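You operate a simulated robot arm through the tools that you are given. There is no shell and no other tool. Be economical: measure what you need, move in short steps, check, and stop when the job is done.

You are at the controls of a simulated robot arm. One attempt, no reset.

JOB
Move the cap named on the cap card to stud 1 and cap the other studs.
Fine: the black cap fits the thick stud; every cap sits down on the plate.
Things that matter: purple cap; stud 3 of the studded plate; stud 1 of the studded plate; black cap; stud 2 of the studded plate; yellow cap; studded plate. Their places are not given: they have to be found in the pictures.

It is judged by the outcome, as a careful person would: the job done as asked, and still so three seconds after it is handed in. It fails if anything else is knocked over, pushed out of place, dropped, spilled or broken. A push-on lid holds only when it is set on centred and level and pressed home; a screw cap is set on level and turned clockwise until tight.

ROBOT AND FRAMES
A 6-joint arm with a two-finger parallel gripper, fixed in place. Base frame: the origin is at the foot of the arm, x ahead of it, y to its left, z up; the work surface is at about z = 880. Units: mm, rad, N and s.
With the tool pointing down near the work surface it reaches from about 260 to 660 mm from the base axis. Its first joint turns from -1.152 to 1.152 rad. Payload 2.9 kg.
Tool frame: the origin (TCP) lies between the finger pads and is the grasp point; the fingertips stand 30 mm ahead of it; z points along the fingers, y is the line along which they close. The gripper opens to 110 mm. The fingers are 20 mm wide and 10 mm thick; the gripper's body (48 by 112 mm) begins 55 mm behind the TCP.
Orientation is told as [roll, pitch, yaw] about the base's x, y, z axes, in that order, counted from this pose: with the fingers straight down and closing along the base's y, the tool's x points along the base's -x, its y along +y and its z along -z.

CONTROLS
- The arm moves only by the tool send_rows. Its argument "commands" is text: rows parted by semicolons, each of 7 numbers parted by spaces: the shift along the tool's x, y, z in mm, then the turn, a rotation vector about the tool's x, y, z in rad, then the closure, from 0 (fully open) to 1 (shut). In form: dx dy dz wx wy wz fingers; .... A call has 1 to 12 rows; each row shifts and turns the commanded pose from where the row before left it, along the tool's axes as they then stand. Rows are played at 5 a second. More than 50 mm and 0.15 rad between two rows, or a gripper value outside its range, and nothing of the call is played. Where a pose cannot be reached the arm comes as near as it can. A force on the tool above 40 N (or 10 N above the force at the start of the call, whichever is more), or a blocked arm, ends the call early, and 0.2 s more pass. Each finger travels about 108 mm/s and halts on what it meets, pressing with about 22 N; the grip force reading is that of the motor and also rises with nothing between the fingers. The clock runs only during rows and for 0.2 s after the last one: add rows that do not move to give the fingers time. The reply holds the time, the measured pose of the TCP, the force on the tool along the base axes, the opening and the grip force, in the units named above and with some noise, and new pictures: "show" is both (left out), scene, wrist or none.
- Cameras (640 x 400 px; columns grow to the right, rows downward): "scene" is fixed at [92.8, 457.3, 1391.3]; the picture's right is [-0.63, -0.77, 0.00], its down [-0.48, 0.39, -0.79] and it looks along [0.61, -0.50, -0.62] (base axes); focal length 310 px, centre (320, 200). "wrist" rides on the gripper at [-36, 0, -57] in the tool frame; the picture's right is [0.00, -1.00, 0.00], its down [0.97, 0.00, -0.24] and it looks along [0.24, 0.00, 0.97] (tool axes); focal length 218 px, centre (320, 200).
- point_at(camera, pixels): for up to 12 pixels [column, row] of the newest picture of that camera ("zoom" is the newest enlarged one), the place [x, y, z] in the base frame of the surface seen there, good to about 3 mm, but the place of the scene camera against the robot may be out by one fixed shift of up to 25 mm in any direction. The clock stands still meanwhile.
- enlarge(camera, box): a new picture of the part [left, top, right, bottom] of that camera's present view, enlarged. The clock stands still meanwhile.
- sign_off(): hands the job in; it is judged then, once.

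Go step by step. Measure first, check grasps and placings, and put right what went wrong. The budget is 80 turns and 120 pictures, counting those below and the enlarged ones. Unless the task says otherwise, let go and move clear before handing in, and close with one line.

The tools are called by a JSON object that holds its "fn" and its "kwargs". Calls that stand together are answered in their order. send_rows: Moves the arm, as the interface text tells. Its arguments: {"type":"object","properties":{"commands":{"type":"string"},"show":{"type":"string","enum":["both","scene","wrist","none"]}},"required":["commands"]} The other tools are called the same way: point_at (camera, pixels) gives the place of the surface under pixels of a picture; enlarge (camera, box) takes an enlarged picture of a part of a camera's view; sign_off () hands the job in.

At the start:

```text
t: 0.0
position: [417.5, 124.4, 1110.8]
tool_rot: [0.0, -0.001, 0.001]
contact_force: [0.4, -0.3, -0.4]
gripper_width: 109.7
grip_force: 0.0
```

scene: 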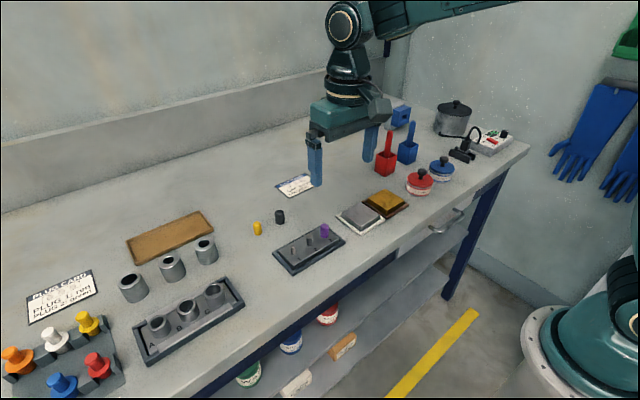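
wrist: 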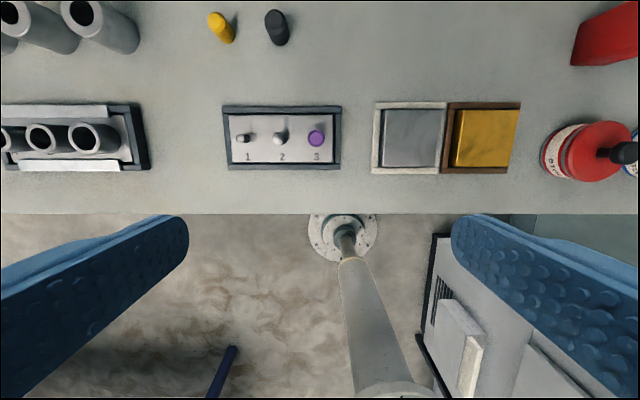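

The plate shows in the wrist picture at (282,138) with the purple cap on stud 3, and yellow and black caps standing at (221,27) and (277,27). The card is in the scene at (295,185), partly hidden; I'll enlarge it and the plate.

{"fn": "enlarge", "kwargs": {"camera": "scene", "box": [265, 165, 325, 203]}}

{"fn": "enlarge", "kwargs": {"camera": "wrist", "box": [190, 0, 350, 180]}}

{"fn": "point_at", "kwargs": {"camera": "wrist", "pixels": [[315, 136], [316, 141], [247, 138], [281, 135], [243, 138], [215, 18], [221, 27], [275, 16], [277, 27], [265, 115], [300, 160]]}}

```text
10.53 times, centred on (295, 184) of scene
```

zoom: 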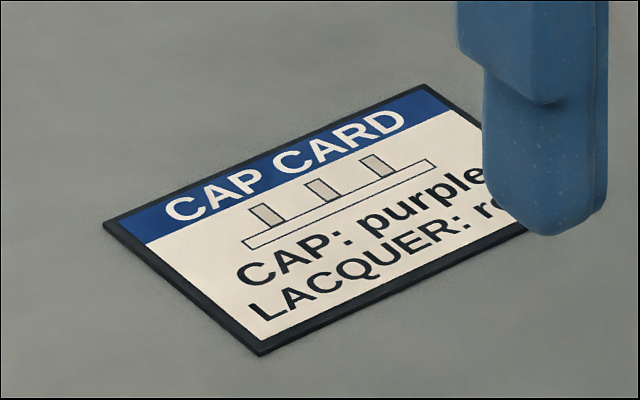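

```text
2.22 times, centred on (270, 90) of wrist
```

zoom: 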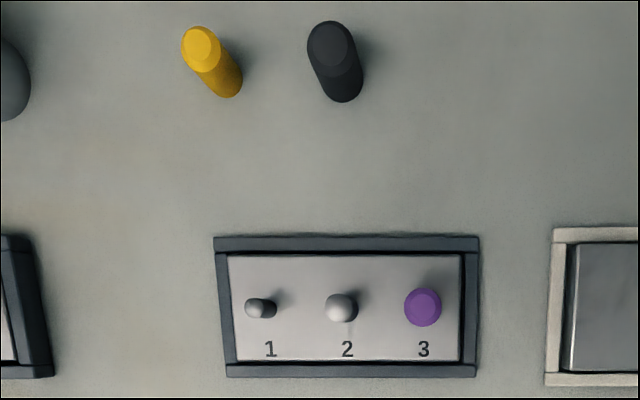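

```text
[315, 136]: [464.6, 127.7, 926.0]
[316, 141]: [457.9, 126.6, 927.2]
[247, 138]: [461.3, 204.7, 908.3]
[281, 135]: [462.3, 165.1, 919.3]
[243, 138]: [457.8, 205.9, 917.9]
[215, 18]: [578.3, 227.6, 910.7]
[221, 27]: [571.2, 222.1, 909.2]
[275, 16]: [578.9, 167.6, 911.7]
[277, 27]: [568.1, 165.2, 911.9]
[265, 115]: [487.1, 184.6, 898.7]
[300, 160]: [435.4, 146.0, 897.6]
```

The card says purple, so purple goes to stud 1, black to the thick stud and yellow to the one left. I'll move nearer above the plate for a better measurement.

{"fn": "send_rows", "kwargs": {"commands": "-15 14 37 0 0 0 0; -15 14 37 0 0 0 0; -14 13 37 0 0 0 0; 0 0 0 0 0 0 0", "show": "both"}}

```text
t: 1.0
position: [459.9, 166.6, 999.2]
tool_rot: [-0.001, 0.0, 0.001]
contact_force: [-0.5, 0.4, -0.1]
gripper_width: 109.9
grip_force: 0.1
```

scene: 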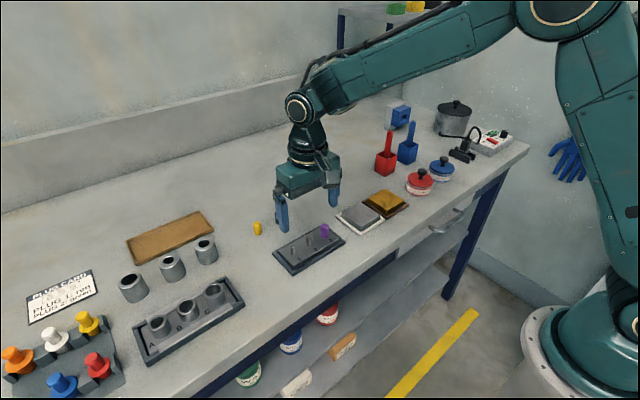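
wrist: 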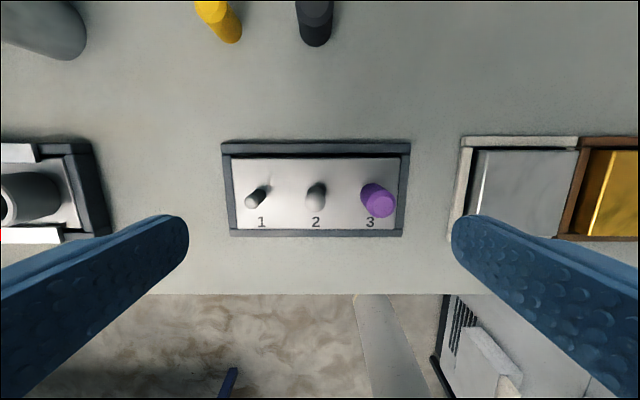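

The plate is now seen at rows 140–235, with studs near (262,192), (316,190) and the purple cap's top at (382,202). I'll enlarge it and the card (now unhidden).

{"fn": "enlarge", "kwargs": {"camera": "wrist", "box": [216, 130, 416, 255]}}

{"fn": "point_at", "kwargs": {"camera": "zoom", "pixels": [[525, 232], [500, 230], [555, 232], [525, 208], [525, 260], [152, 184], [318, 182], [312, 215], [138, 215], [100, 250], [230, 120], [18, 180]]}}

```text
3.20 times, centred on (316, 192) of wrist
```

zoom: 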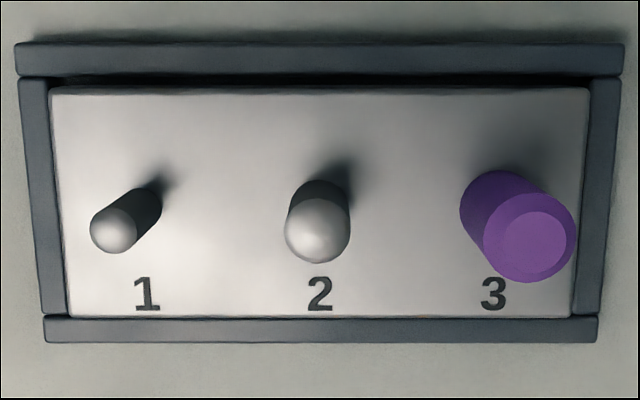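

```text
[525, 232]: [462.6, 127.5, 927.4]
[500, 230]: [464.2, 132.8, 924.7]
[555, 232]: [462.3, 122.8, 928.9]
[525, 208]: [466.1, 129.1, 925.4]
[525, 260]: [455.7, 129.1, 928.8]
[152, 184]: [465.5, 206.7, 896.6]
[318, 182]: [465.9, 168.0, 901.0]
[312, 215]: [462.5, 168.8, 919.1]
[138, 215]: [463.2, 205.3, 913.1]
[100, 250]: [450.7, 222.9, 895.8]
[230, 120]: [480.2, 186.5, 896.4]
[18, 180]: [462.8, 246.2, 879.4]
```

Purple cap's axis is near (461.5, 128.3), top at z≈927, and the studs are about 40 mm apart. I'll hover over it with the fingers part-closed and check its alignment in the wrist picture.

{"fn": "send_rows", "kwargs": {"commands": "-1 -20 0 0 0 0 0.6; -0.6 -18.3 0 0 0 0 0.65; 0 0 30 0 0 0 0.65; 0 0 0 0 0 0 0.65", "show": "wrist"}}

```text
t: 2.0
position: [461.1, 128.7, 968.6]
tool_rot: [-0.001, 0.001, 0.0]
contact_force: [-0.3, -0.4, -0.1]
gripper_width: 38.9
grip_force: 0.1
```

wrist: 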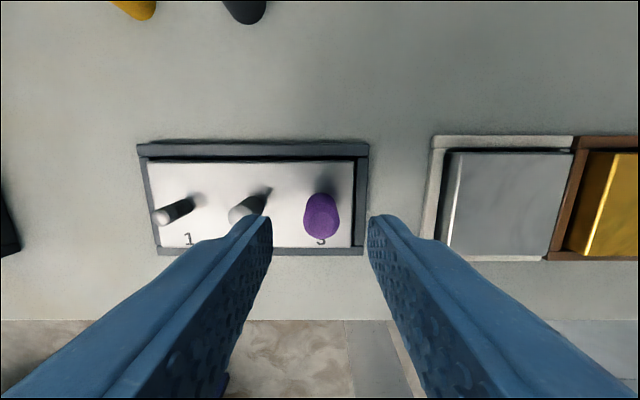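

The purple cap sits at column ~321, so y is aligned. I'll enlarge to check x.

{"fn": "enlarge", "kwargs": {"camera": "wrist", "box": [260, 170, 380, 245]}}

{"fn": "point_at", "kwargs": {"camera": "wrist", "pixels": [[321, 222], [321, 214], [321, 232], [311, 220], [332, 220], [362, 200], [250, 210], [440, 180], [500, 200]]}}

```text
5.33 times, centred on (320, 208) of wrist
```

zoom: 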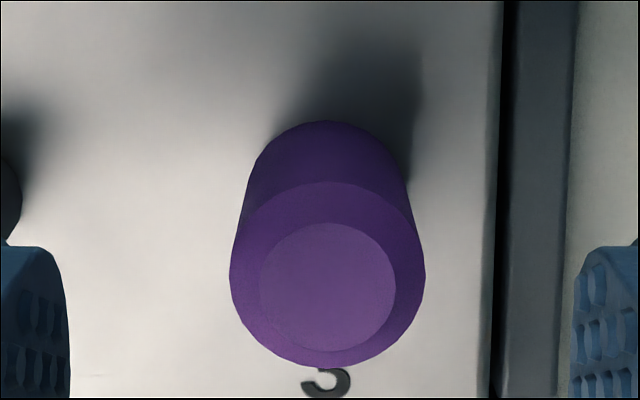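

```text
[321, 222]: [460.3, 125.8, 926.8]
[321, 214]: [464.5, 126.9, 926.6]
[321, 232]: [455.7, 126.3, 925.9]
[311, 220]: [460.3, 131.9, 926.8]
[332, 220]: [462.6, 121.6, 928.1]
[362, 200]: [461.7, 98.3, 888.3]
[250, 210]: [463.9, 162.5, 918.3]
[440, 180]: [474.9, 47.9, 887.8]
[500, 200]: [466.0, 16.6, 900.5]
```

The cap top centre comes out at (461.2, 128.0), diameter ~18 mm, matching the TCP. I'll go down to TCP z≈933 (fingertips ~7 mm above the plate) and close.

{"fn": "send_rows", "kwargs": {"commands": "0 -0.6 15 0 0 0 0.68; 0 0 15 0 0 0 0.7; 0 0 5.5 0 0 0 0.7; 0 0 0 0 0 0 1; 0 0 0 0 0 0 1; 0 0 0 0 0 0 1", "show": "wrist"}}

```text
t: 3.4
position: [460.6, 127.0, 933.2]
tool_rot: [0.0, 0.0, 0.001]
contact_force: [-0.1, 1.8, -0.4]
gripper_width: 17.1
grip_force: 22.2
```

wrist: 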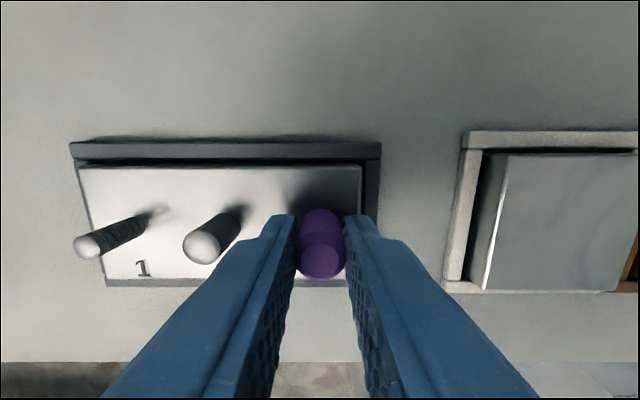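

The cap is gripped (17.1 mm, 22 N). I'll lift straight up 45 mm and look.

{"fn": "send_rows", "kwargs": {"commands": "0 0 -3 0 0 0 1; 0 0 -6 0 0 0 1; 0 0 -12 0 0 0 1; 0 0 -24 0 0 0 1; 0 0 -10 0 0 0 1; 0 0 0 0 0 0 1", "show": "both"}}

```text
t: 4.8
position: [460.9, 125.6, 989.0]
tool_rot: [-0.002, 0.001, 0.002]
contact_force: [-0.1, 0.4, -0.1]
gripper_width: 16.9
grip_force: 21.6
```

scene: 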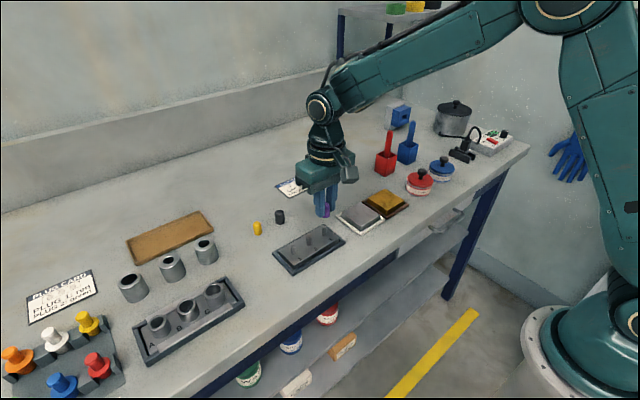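
wrist: 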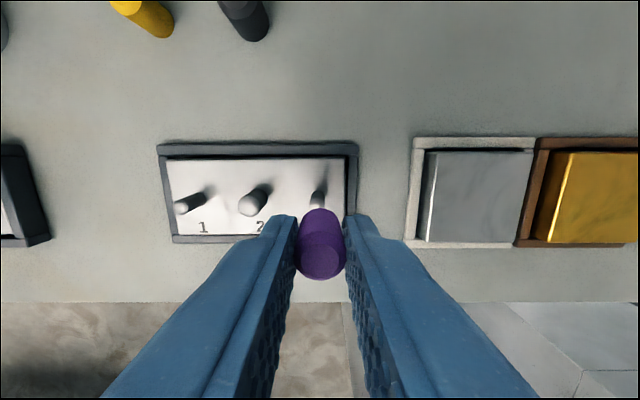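

The purple cap is lifted; stud 3 is now seen thin like stud 1, so stud 2 is the thick one for black. I'll carry purple over to stud 1 and measure alignment.

{"fn": "send_rows", "kwargs": {"commands": "0 30 0 0 0 0 1; 0 30 0 0 0 0 1; 0 22 0 0 0 0 1; 0 0 0 0 0 0 1", "show": "wrist"}}

{"fn": "enlarge", "kwargs": {"camera": "wrist", "box": [260, 140, 400, 290]}}

```text
t: 5.8
position: [463.6, 207.1, 989.8]
tool_rot: [-0.001, 0.0, 0.0]
contact_force: [-0.4, -0.2, 0.1]
gripper_width: 17.1
grip_force: 21.5
```

wrist: 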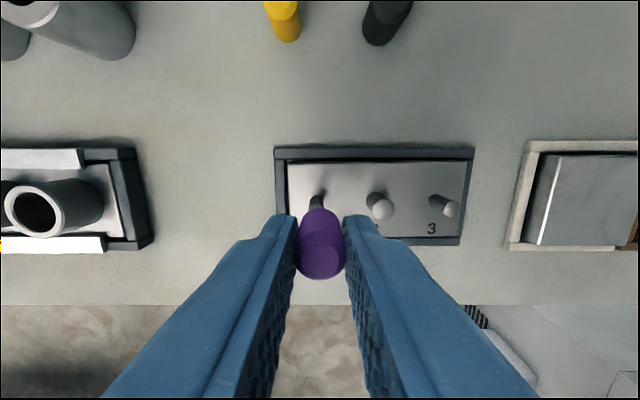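

```text
2.67 times, centred on (330, 215) of wrist
```

zoom: 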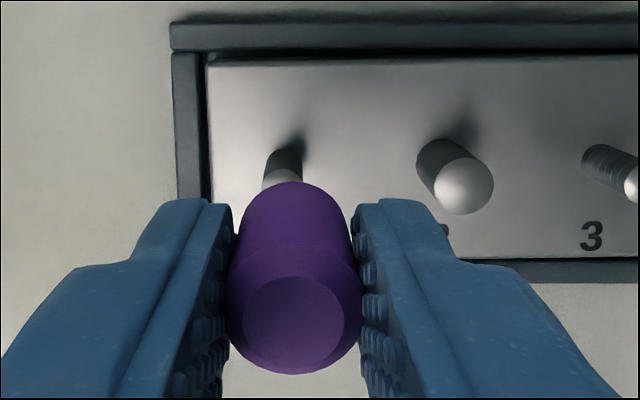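

Stud 3 at (447,207) appears ridged; I want to know whether that is thread, so I'll enlarge it.

{"fn": "enlarge", "kwargs": {"camera": "wrist", "box": [300, 180, 470, 230]}}

{"fn": "enlarge", "kwargs": {"camera": "scene", "box": [240, 200, 350, 275]}}

{"fn": "point_at", "kwargs": {"camera": "wrist", "pixels": [[316, 205], [317, 195], [383, 210], [372, 196], [450, 209], [437, 202], [321, 262]]}}

```text
3.76 times, centred on (385, 205) of wrist
```

zoom: 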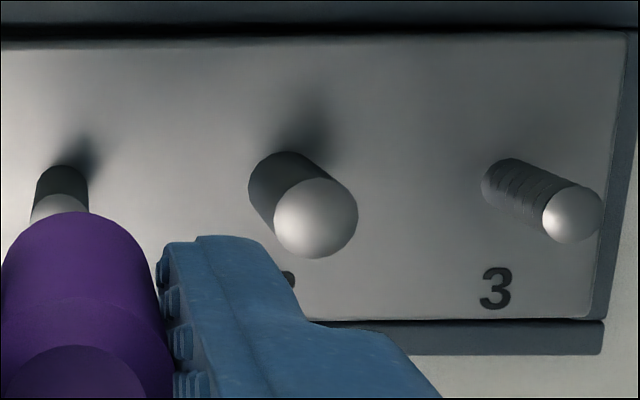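

```text
5.33 times, centred on (295, 238) of scene
```

zoom: 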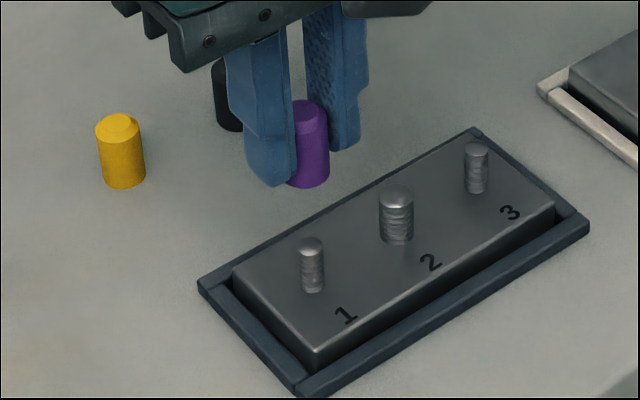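

```text
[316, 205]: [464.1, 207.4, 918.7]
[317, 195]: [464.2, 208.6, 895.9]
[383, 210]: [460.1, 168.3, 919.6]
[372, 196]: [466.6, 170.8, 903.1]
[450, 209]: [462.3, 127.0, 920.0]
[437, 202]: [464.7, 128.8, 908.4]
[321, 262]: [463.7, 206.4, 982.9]
```

The studs are ridged posts; the purple came straight off, so it's a push fit. Relative to the held cap, stud 1 lies about +2.5 mm in y and −1.8 mm in x; I'll correct and lower to just above it.

{"fn": "send_rows", "kwargs": {"commands": "1.8 2.5 0 0 0 0 1; 0 0 12 0 0 0 1; 0 0 12 0 0 0 1; 0 0 0 0 0 0 1; 0 0 0 0 0 0 1", "show": "both"}}

{"fn": "enlarge", "kwargs": {"camera": "scene", "box": [270, 205, 340, 270]}}

{"fn": "enlarge", "kwargs": {"camera": "wrist", "box": [270, 150, 410, 290]}}

```text
t: 7.0
position: [461.6, 210.4, 963.1]
tool_rot: [0.0, 0.0, -0.002]
contact_force: [0.6, 1.0, -0.4]
gripper_width: 17.2
grip_force: 22.4
```

scene: 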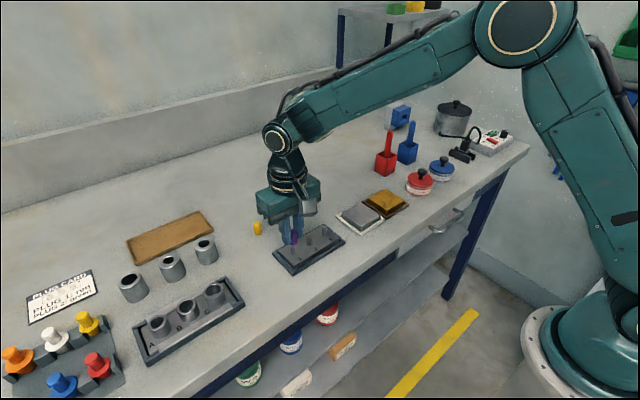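
wrist: 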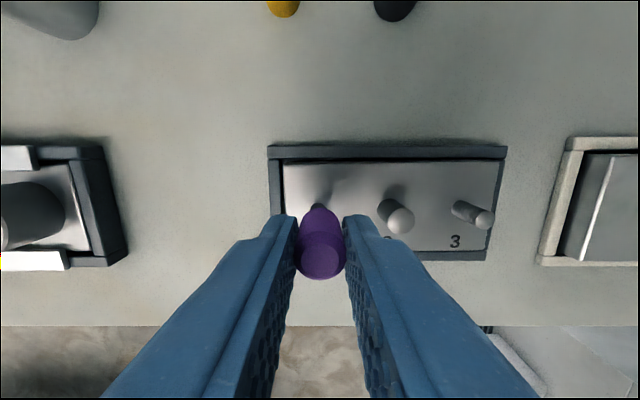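

```text
6.15 times, centred on (305, 238) of scene
```

zoom: 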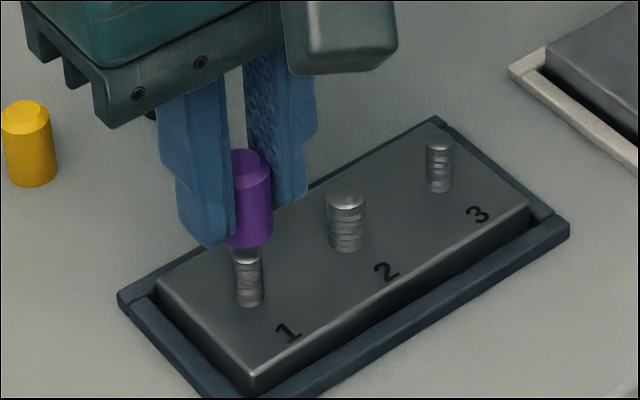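

```text
2.86 times, centred on (340, 220) of wrist
```

zoom: 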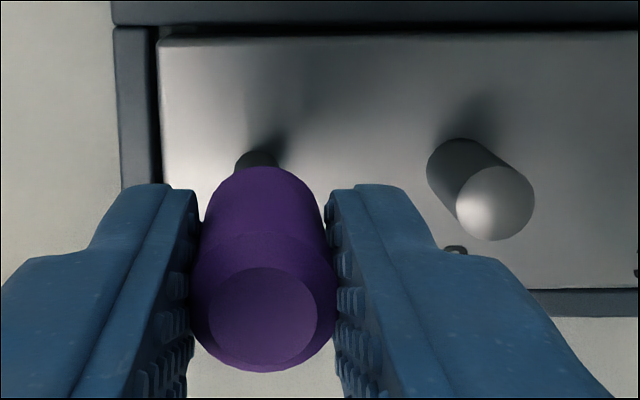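

The cap hangs over stud 1, with the wrist view suggesting ~1 mm more in +y and the scene view saying nearly aligned. A tighter scene zoom will settle it.

{"fn": "enlarge", "kwargs": {"camera": "scene", "box": [278, 226, 310, 258]}}

{"fn": "enlarge", "kwargs": {"camera": "wrist", "box": [290, 190, 350, 290]}}

```text
12.50 times, centred on (294, 242) of scene
```

zoom: 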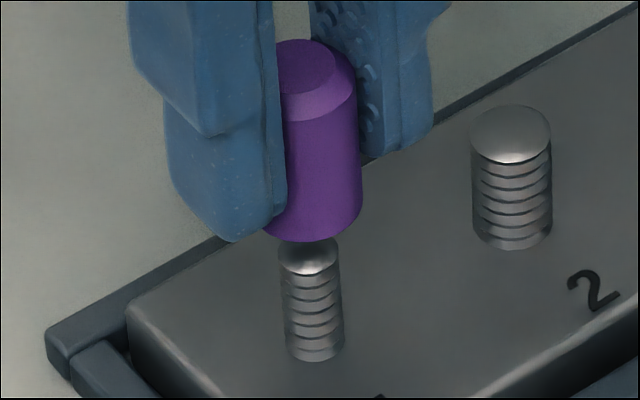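

```text
4.00 times, centred on (320, 240) of wrist
```

zoom: 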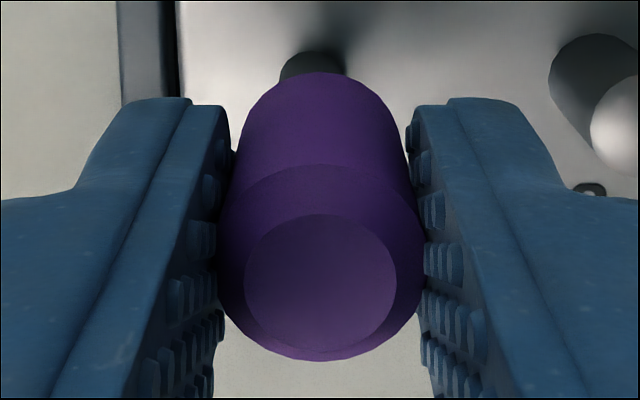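

The scene zoom puts stud 1 about 0.5 mm toward +y, in line with the wrist view. I'll shift +0.9 mm in y, −0.2 mm in x, and lower in small steps.

{"fn": "send_rows", "kwargs": {"commands": "0.2 0.9 2 0 0 0 1; 0 0 5 0 0 0 1; 0 0 5 0 0 0 1; 0 0 5 0 0 0 1; 0 0 0 0 0 0 1", "show": "wrist"}}

{"fn": "enlarge", "kwargs": {"camera": "scene", "box": [278, 226, 310, 258]}}

```text
t: 8.2
position: [458.9, 211.8, 948.0]
tool_rot: [0.0, 0.0, 0.0]
contact_force: [-1.3, 0.2, -0.2]
gripper_width: 17.3
grip_force: 21.8
```

wrist: 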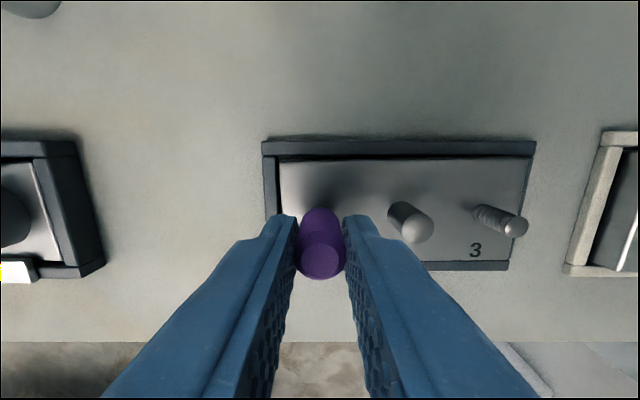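

```text
12.50 times, centred on (294, 242) of scene
```

zoom: 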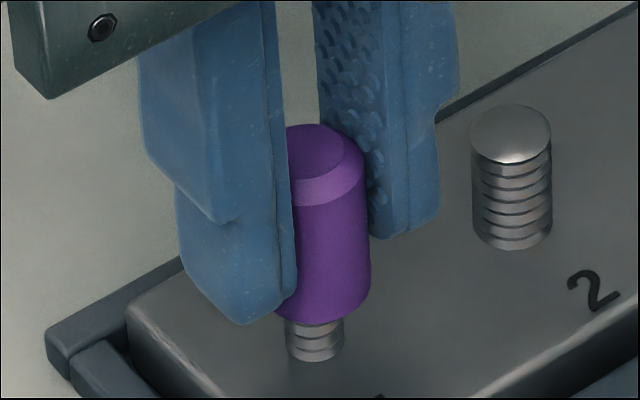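

The cap has started over stud 1, but the reading (x 458.9) and stud 2's place in the wrist picture say the tool has crept ~1.7 mm toward −x. I'll correct that and go on down.

{"fn": "send_rows", "kwargs": {"commands": "-1.6 0 0 0 0 0 1; 0 0 4 0 0 0 1; 0 0 4 0 0 0 1; 0 0 0 0 0 0 1", "show": "wrist"}}

{"fn": "enlarge", "kwargs": {"camera": "scene", "box": [278, 226, 310, 258]}}

```text
t: 9.2
position: [461.7, 211.6, 940.0]
tool_rot: [-0.001, -0.001, -0.001]
contact_force: [-0.1, -0.2, 0.0]
gripper_width: 17.2
grip_force: 21.6
```

wrist: 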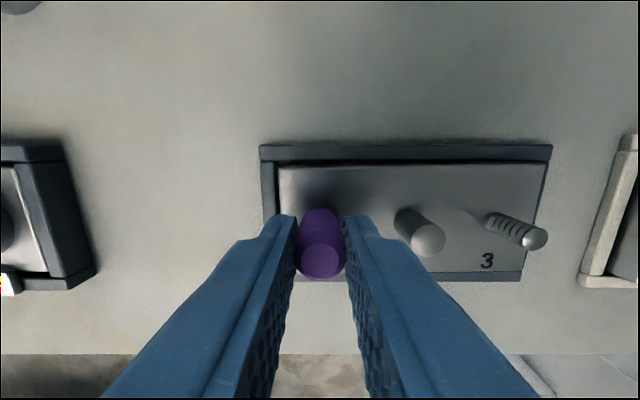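

```text
12.50 times, centred on (294, 242) of scene
```

zoom: 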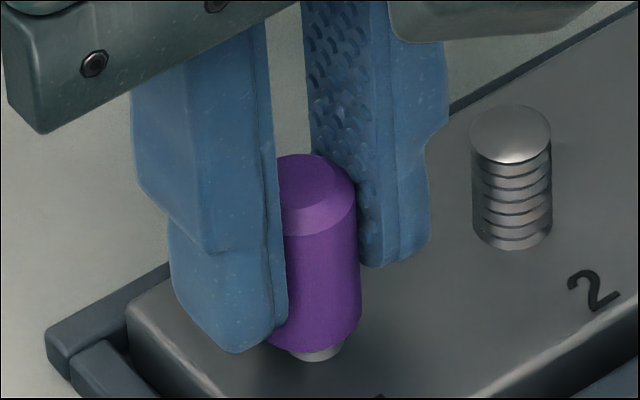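

No contact force; the stud's foot peeks out at (315,352) of the zoom and the cap now sits slightly left. I'll trim 0.7 mm back and press down until contact.

{"fn": "send_rows", "kwargs": {"commands": "0.7 0 3 0 0 0 1; 0 0 2 0 0 0 1; 0 0 2 0 0 0 1; 0 0 2 0 0 0 1; 0 0 2 0 0 0 1", "show": "wrist"}}

{"fn": "enlarge", "kwargs": {"camera": "scene", "box": [278, 226, 310, 258]}}

```text
t: 10.4
position: [461.2, 211.5, 932.9]
tool_rot: [0.001, -0.003, 0.0]
contact_force: [-12.6, -8.8, 33.3]
gripper_width: 17.7
grip_force: 22.1
```

wrist: 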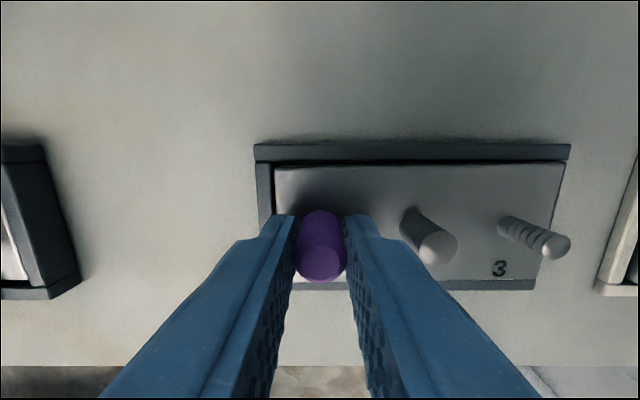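

```text
12.50 times, centred on (294, 242) of scene
```

zoom: 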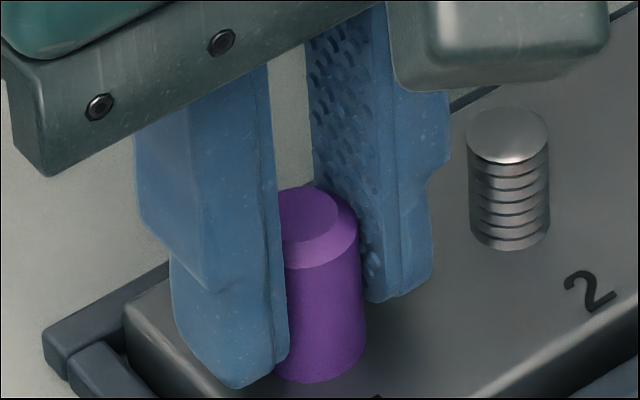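

The cap reached bottom with 33 N down-force. I'll ease off, then open just enough (28 mm) and lift clear to look.

{"fn": "send_rows", "kwargs": {"commands": "0 0 -1.5 0 0 0 1; 0 0 0 0 0 0 0.75; 0 0 0 0 0 0 0.75; 0 0 -10 0 0 0 0.75; 0 0 -25 0 0 0 0.75; 0 0 -25 0 0 0 0.75; 0 0 0 0 0 0 0.75", "show": "both"}}

{"fn": "enlarge", "kwargs": {"camera": "scene", "box": [278, 226, 310, 258]}}

```text
t: 12.0
position: [460.6, 211.0, 989.6]
tool_rot: [0.0, -0.002, 0.001]
contact_force: [0.3, 0.1, 0.6]
gripper_width: 27.3
grip_force: 0.0
```

scene: 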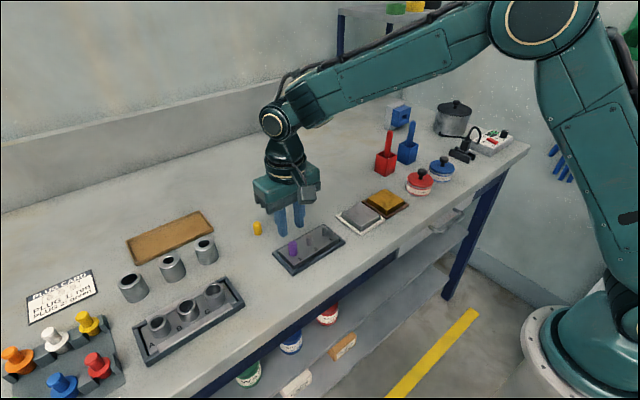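
wrist: 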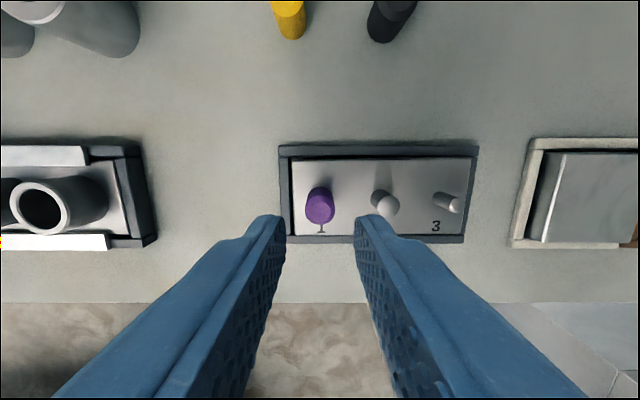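

```text
12.50 times, centred on (294, 242) of scene
```

zoom: 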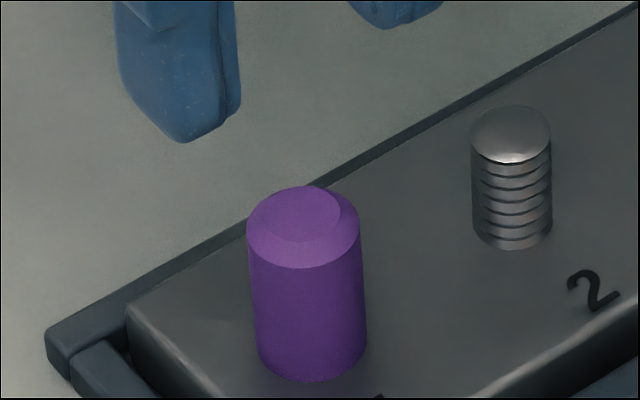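

Purple sits level and down on stud 1, with the plate unmoved. Next the black cap near (572,166): I'll move above it with fingers part-open.

{"fn": "send_rows", "kwargs": {"commands": "-30 -15 0 0 0 0 0.65; -30 -15 0 0 0 0 0.65; -30 -15 0 0 0 0 0.65; -20 0 20 0 0 0 0.65; 0 0 0 0 0 0 0.65; 0 0 0 0 0 0 0.65", "show": "wrist"}}

{"fn": "enlarge", "kwargs": {"camera": "wrist", "box": [220, 140, 380, 280]}}

```text
t: 13.4
position: [569.5, 165.8, 970.4]
tool_rot: [-0.001, 0.001, 0.0]
contact_force: [0.3, 0.3, -0.4]
gripper_width: 38.4
grip_force: 0.0
```

wrist: 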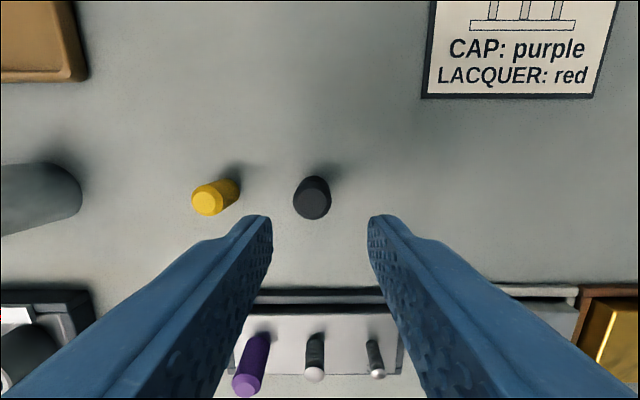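

```text
2.86 times, centred on (300, 210) of wrist
```

zoom: 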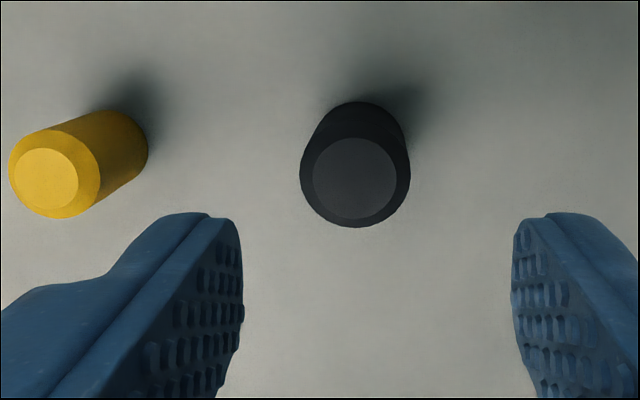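

Black's top centre at (312,203) lies +5.5 mm x, +4.5 mm y from the TCP. I'll correct, lower partway and check.

{"fn": "send_rows", "kwargs": {"commands": "-5.5 4.5 0 0 0 0 0.65; 0 0 15 0 0 0 0.65; 0 0 10 0 0 0 0.65; 0 0 0 0 0 0 0.65", "show": "wrist"}}

{"fn": "enlarge", "kwargs": {"camera": "wrist", "box": [220, 140, 420, 280]}}

```text
t: 14.4
position: [577.1, 170.9, 945.3]
tool_rot: [0.0, 0.0, 0.0]
contact_force: [0.5, 0.0, 0.6]
gripper_width: 38.4
grip_force: 0.1
```

wrist: 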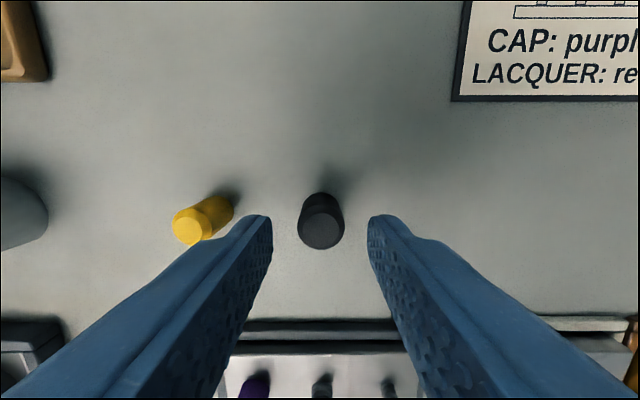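

```text
2.86 times, centred on (320, 210) of wrist
```

zoom: 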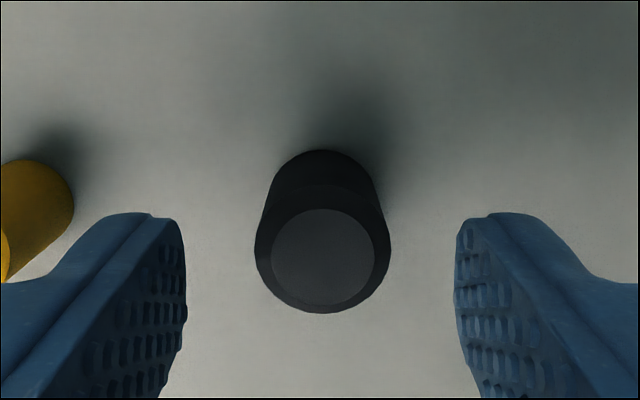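

Black is centred (321,230). I'll lower to TCP z≈917 and close.

{"fn": "send_rows", "kwargs": {"commands": "0 -0.4 14 0 0 0 0.65; 0 0 14 0 0 0 0.68; 0 0 0 0 0 0 0.68; 0 0 0 0 0 0 1; 0 0 0 0 0 0 1; 0 0 0 0 0 0 1", "show": "wrist"}}

```text
t: 15.8
position: [575.7, 169.6, 918.3]
tool_rot: [-0.001, 0.001, 0.001]
contact_force: [0.4, 0.0, 0.4]
gripper_width: 21.1
grip_force: 22.5
```

wrist: 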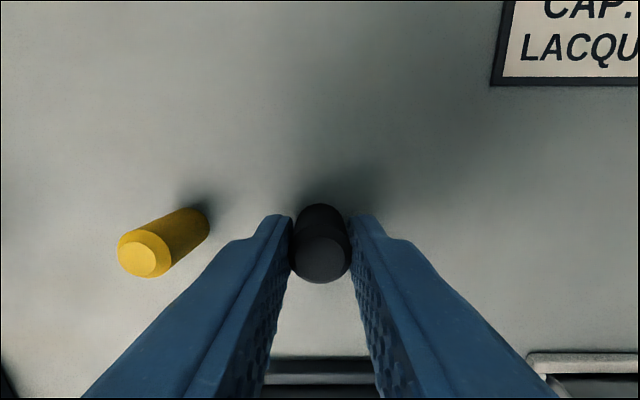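

Black is held (21.1 mm). I'll lift and carry it over stud 2.

{"fn": "send_rows", "kwargs": {"commands": "0 0 -20 0 0 0 1; 0 0 -30 0 0 0 1; 0 0 -20 0 0 0 1; 38 0 0 0 0 0 1; 38 0 0 0 0 0 1; 38 0 0 0 0 0 1; 0 0 0 0 0 0 1; 0 0 0 0 0 0 1", "show": "wrist"}}

{"fn": "enlarge", "kwargs": {"camera": "wrist", "box": [250, 160, 410, 290]}}

{"fn": "enlarge", "kwargs": {"camera": "scene", "box": [285, 200, 335, 260]}}

```text
t: 17.6
position: [462.5, 172.8, 985.4]
tool_rot: [0.0, 0.0, 0.001]
contact_force: [-1.1, 0.4, 0.2]
gripper_width: 21.1
grip_force: 21.8
```

wrist: 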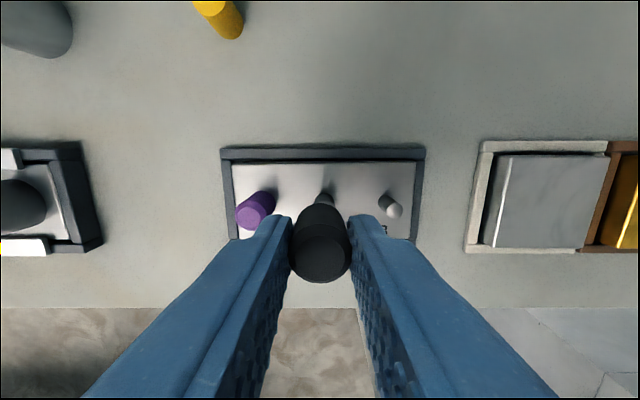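

```text
3.08 times, centred on (330, 225) of wrist
```

zoom: 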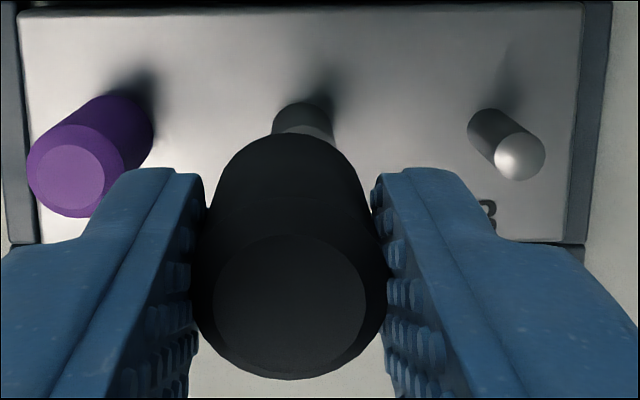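

```text
6.67 times, centred on (310, 230) of scene
```

zoom: 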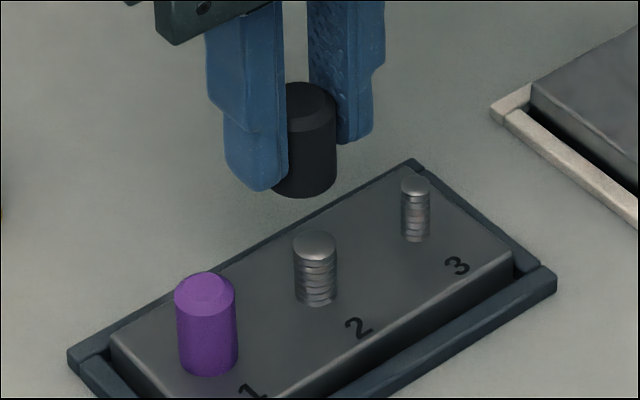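

Relative to the held black cap, stud 2 is about −2.6 mm in y and −2.2 mm in x. I'll correct and lower to just above its tip.

{"fn": "send_rows", "kwargs": {"commands": "2.2 -2.6 0 0 0 0 1; 0 0 11 0 0 0 1; 0 0 9 0 0 0 1; 0 0 0 0 0 0 1; 0 0 0 0 0 0 1", "show": "wrist"}}

{"fn": "enlarge", "kwargs": {"camera": "wrist", "box": [250, 160, 410, 290]}}

{"fn": "enlarge", "kwargs": {"camera": "scene", "box": [293, 215, 325, 247]}}

```text
t: 18.8
position: [460.1, 166.4, 966.7]
tool_rot: [-0.001, 0.002, 0.0]
contact_force: [0.2, -0.7, 0.5]
gripper_width: 21.2
grip_force: 22.9
```

wrist: 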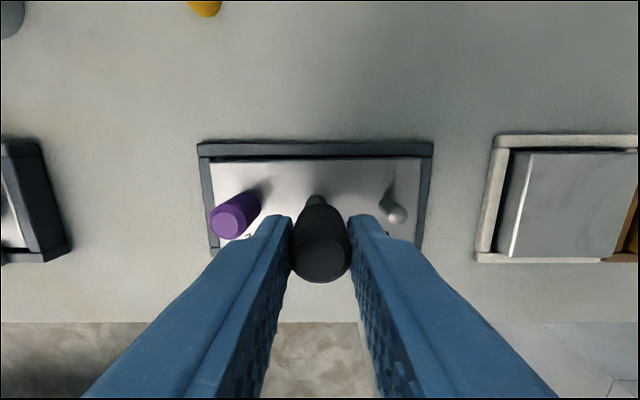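

```text
3.08 times, centred on (330, 225) of wrist
```

zoom: 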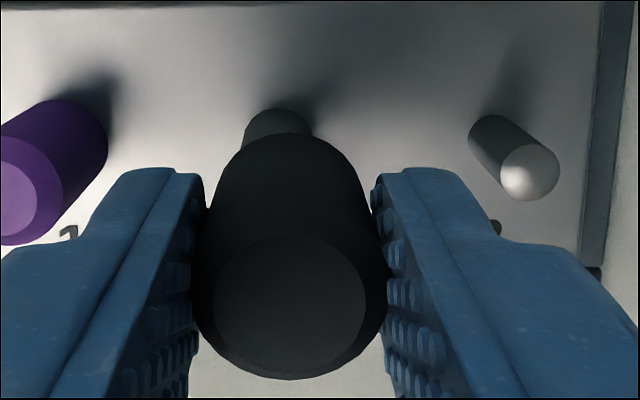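

```text
12.50 times, centred on (309, 231) of scene
```

zoom: 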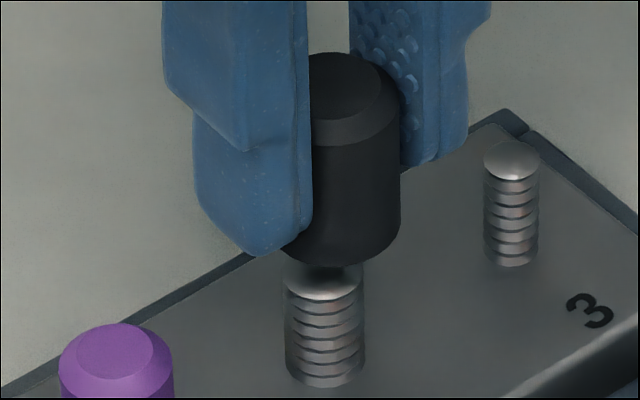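

The tool overshot: both views say stud 2 is now +2.1 mm in y and +1.6 mm in x from the cap. Correcting before lowering.

{"fn": "send_rows", "kwargs": {"commands": "-1.6 2.1 0 0 0 0 1; 0 0 0 0 0 0 1; 0 0 0 0 0 0 1; 0 0 0 0 0 0 1", "show": "wrist"}}

{"fn": "enlarge", "kwargs": {"camera": "wrist", "box": [250, 160, 410, 290]}}

{"fn": "enlarge", "kwargs": {"camera": "scene", "box": [293, 215, 325, 247]}}

```text
t: 19.8
position: [461.7, 169.3, 965.6]
tool_rot: [0.0, 0.0, 0.001]
contact_force: [-0.8, 0.7, 0.0]
gripper_width: 21.0
grip_force: 22.0
```

wrist: 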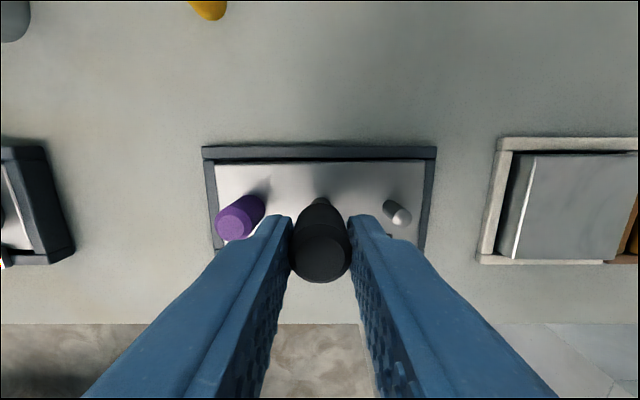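

```text
3.08 times, centred on (330, 225) of wrist
```

zoom: 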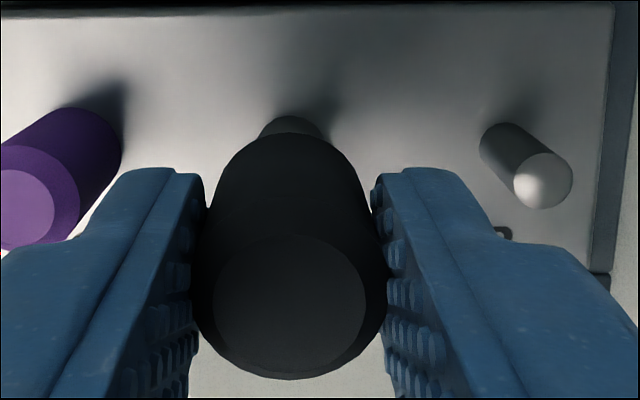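

```text
12.50 times, centred on (309, 231) of scene
```

zoom: 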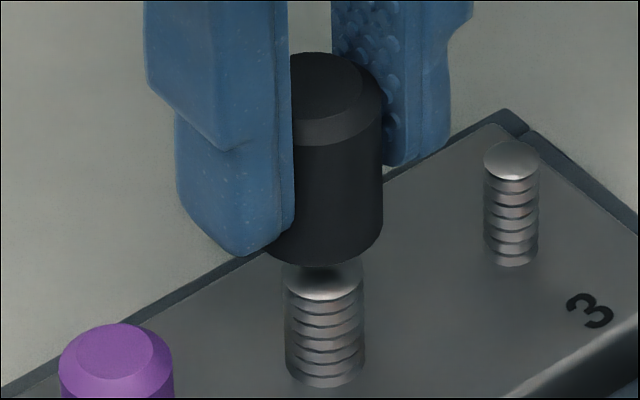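

Now both views show the black cap centred over stud 2. Lowering.

{"fn": "send_rows", "kwargs": {"commands": "0 0 5 0 0 0 1; 0 0 5 0 0 0 1; 0 0 5 0 0 0 1; 0 0 0 0 0 0 1", "show": "wrist"}}

{"fn": "enlarge", "kwargs": {"camera": "scene", "box": [293, 215, 325, 247]}}

```text
t: 20.8
position: [461.2, 169.5, 952.2]
tool_rot: [0.001, 0.0, -0.002]
contact_force: [-0.9, 0.3, 0.4]
gripper_width: 21.1
grip_force: 22.2
```

wrist: 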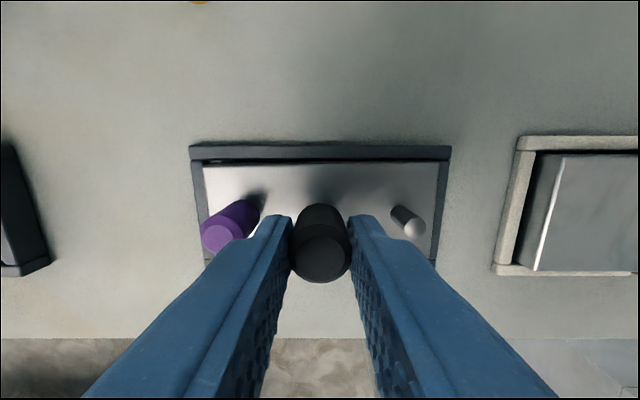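

```text
12.50 times, centred on (309, 231) of scene
```

zoom: 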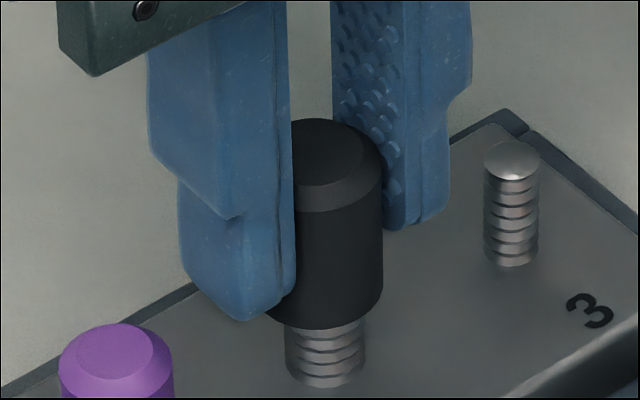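

The cap is sliding onto stud 2 without force. Going down until contact.

{"fn": "send_rows", "kwargs": {"commands": "0 0 5 0 0 0 1; 0 0 5 0 0 0 1; 0 0 3 0 0 0 1; 0 0 2 0 0 0 1; 0 0 2 0 0 0 1; 0 0 2 0 0 0 1; 0 0 2 0 0 0 1", "show": "wrist"}}

{"fn": "enlarge", "kwargs": {"camera": "scene", "box": [293, 215, 325, 247]}}

```text
t: 22.4
position: [460.8, 170.3, 934.0]
tool_rot: [-0.001, -0.002, 0.0]
contact_force: [-11.3, -5.6, 32.7]
gripper_width: 21.2
grip_force: 22.3
```

wrist: 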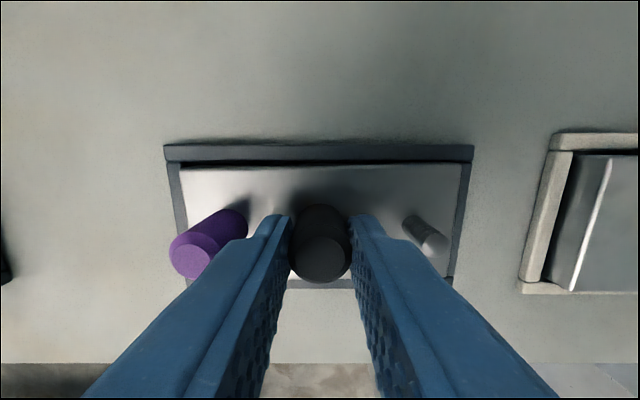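

```text
12.50 times, centred on (309, 231) of scene
```

zoom: 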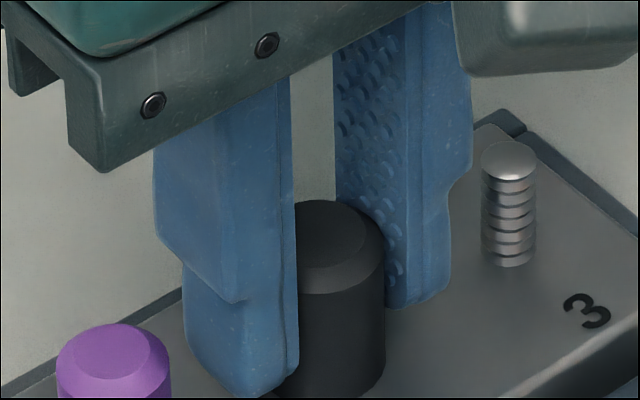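

Black is bottomed with 33 N. Ease off, open slightly, lift and view.

{"fn": "send_rows", "kwargs": {"commands": "0 0 -1.5 0 0 0 1; 0 0 0 0 0 0 0.73; 0 0 0 0 0 0 0.73; 0 0 -10 0 0 0 0.73; 0 0 -25 0 0 0 0.73; 0 0 -25 0 0 0 0.73; 0 0 0 0 0 0 0.73", "show": "wrist"}}

{"fn": "enlarge", "kwargs": {"camera": "scene", "box": [270, 210, 350, 260]}}

```text
t: 24.0
position: [460.9, 170.8, 994.1]
tool_rot: [0.0, -0.001, -0.001]
contact_force: [0.0, 0.5, -1.2]
gripper_width: 29.7
grip_force: 0.0
```

wrist: 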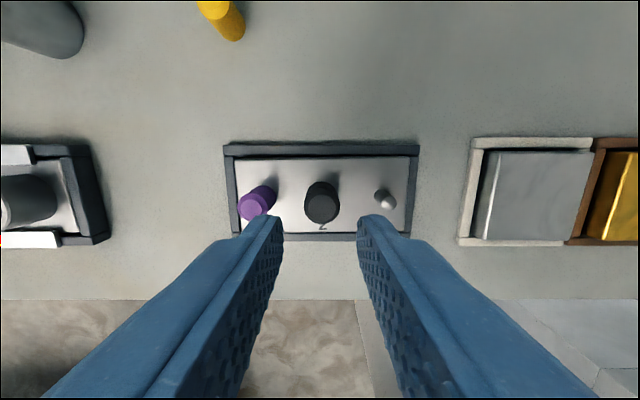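

```text
8.00 times, centred on (310, 235) of scene
```

zoom: 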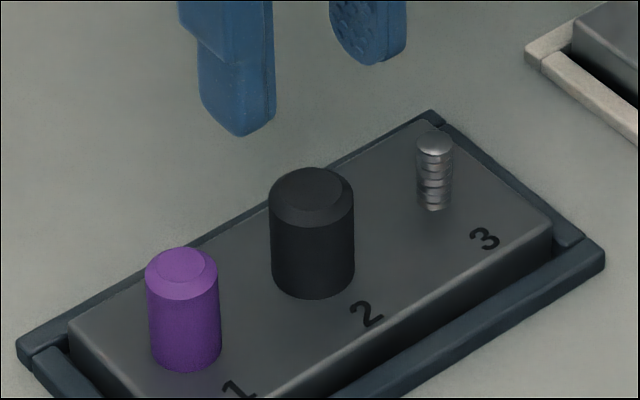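

Black is seated level on stud 2. Now to the yellow cap, near (575,230).

{"fn": "send_rows", "kwargs": {"commands": "-38 20 0 0 0 0 0.65; -38 20 0 0 0 0 0.65; -38 19 0 0 0 0 0.65; 0 0 24 0 0 0 0.65; 0 0 22 0 0 0 0.65; 0 0 0 0 0 0 0.65; 0 0 0 0 0 0 0.65", "show": "wrist"}}

{"fn": "enlarge", "kwargs": {"camera": "wrist", "box": [220, 140, 420, 280]}}

```text
t: 25.6
position: [574.3, 230.2, 946.9]
tool_rot: [-0.001, -0.001, 0.0]
contact_force: [0.2, 0.5, -0.2]
gripper_width: 38.3
grip_force: 0.1
```

wrist: 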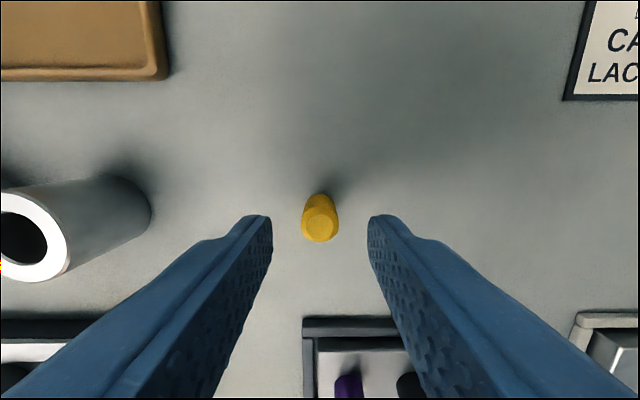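

```text
2.86 times, centred on (320, 210) of wrist
```

zoom: 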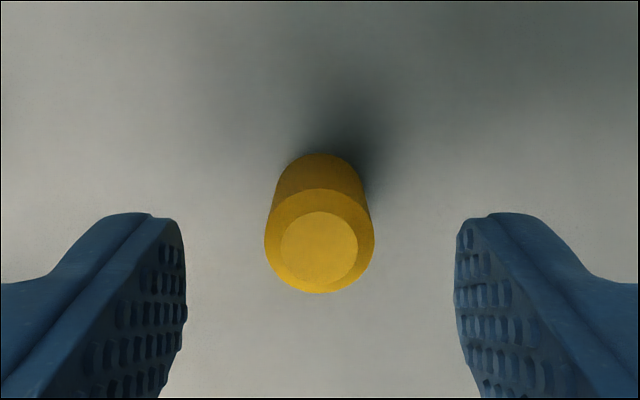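

Yellow is centred (320,226). Lower to z≈918 and close.

{"fn": "send_rows", "kwargs": {"commands": "-0.6 0 14 0 0 0 0.65; 0 0 15 0 0 0 0.68; 0 0 0 0 0 0 0.68; 0 0 0 0 0 0 1; 0 0 0 0 0 0 1; 0 0 0 0 0 0 1", "show": "wrist"}}

```text
t: 27.0
position: [575.2, 230.5, 918.2]
tool_rot: [0.001, 0.0, 0.0]
contact_force: [-0.2, 0.2, -0.3]
gripper_width: 17.4
grip_force: 22.1
```

wrist: 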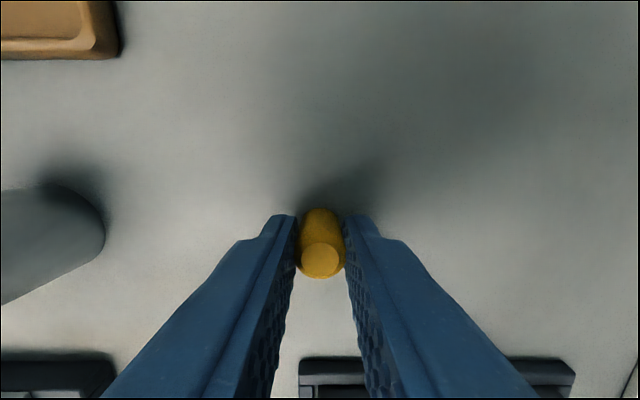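

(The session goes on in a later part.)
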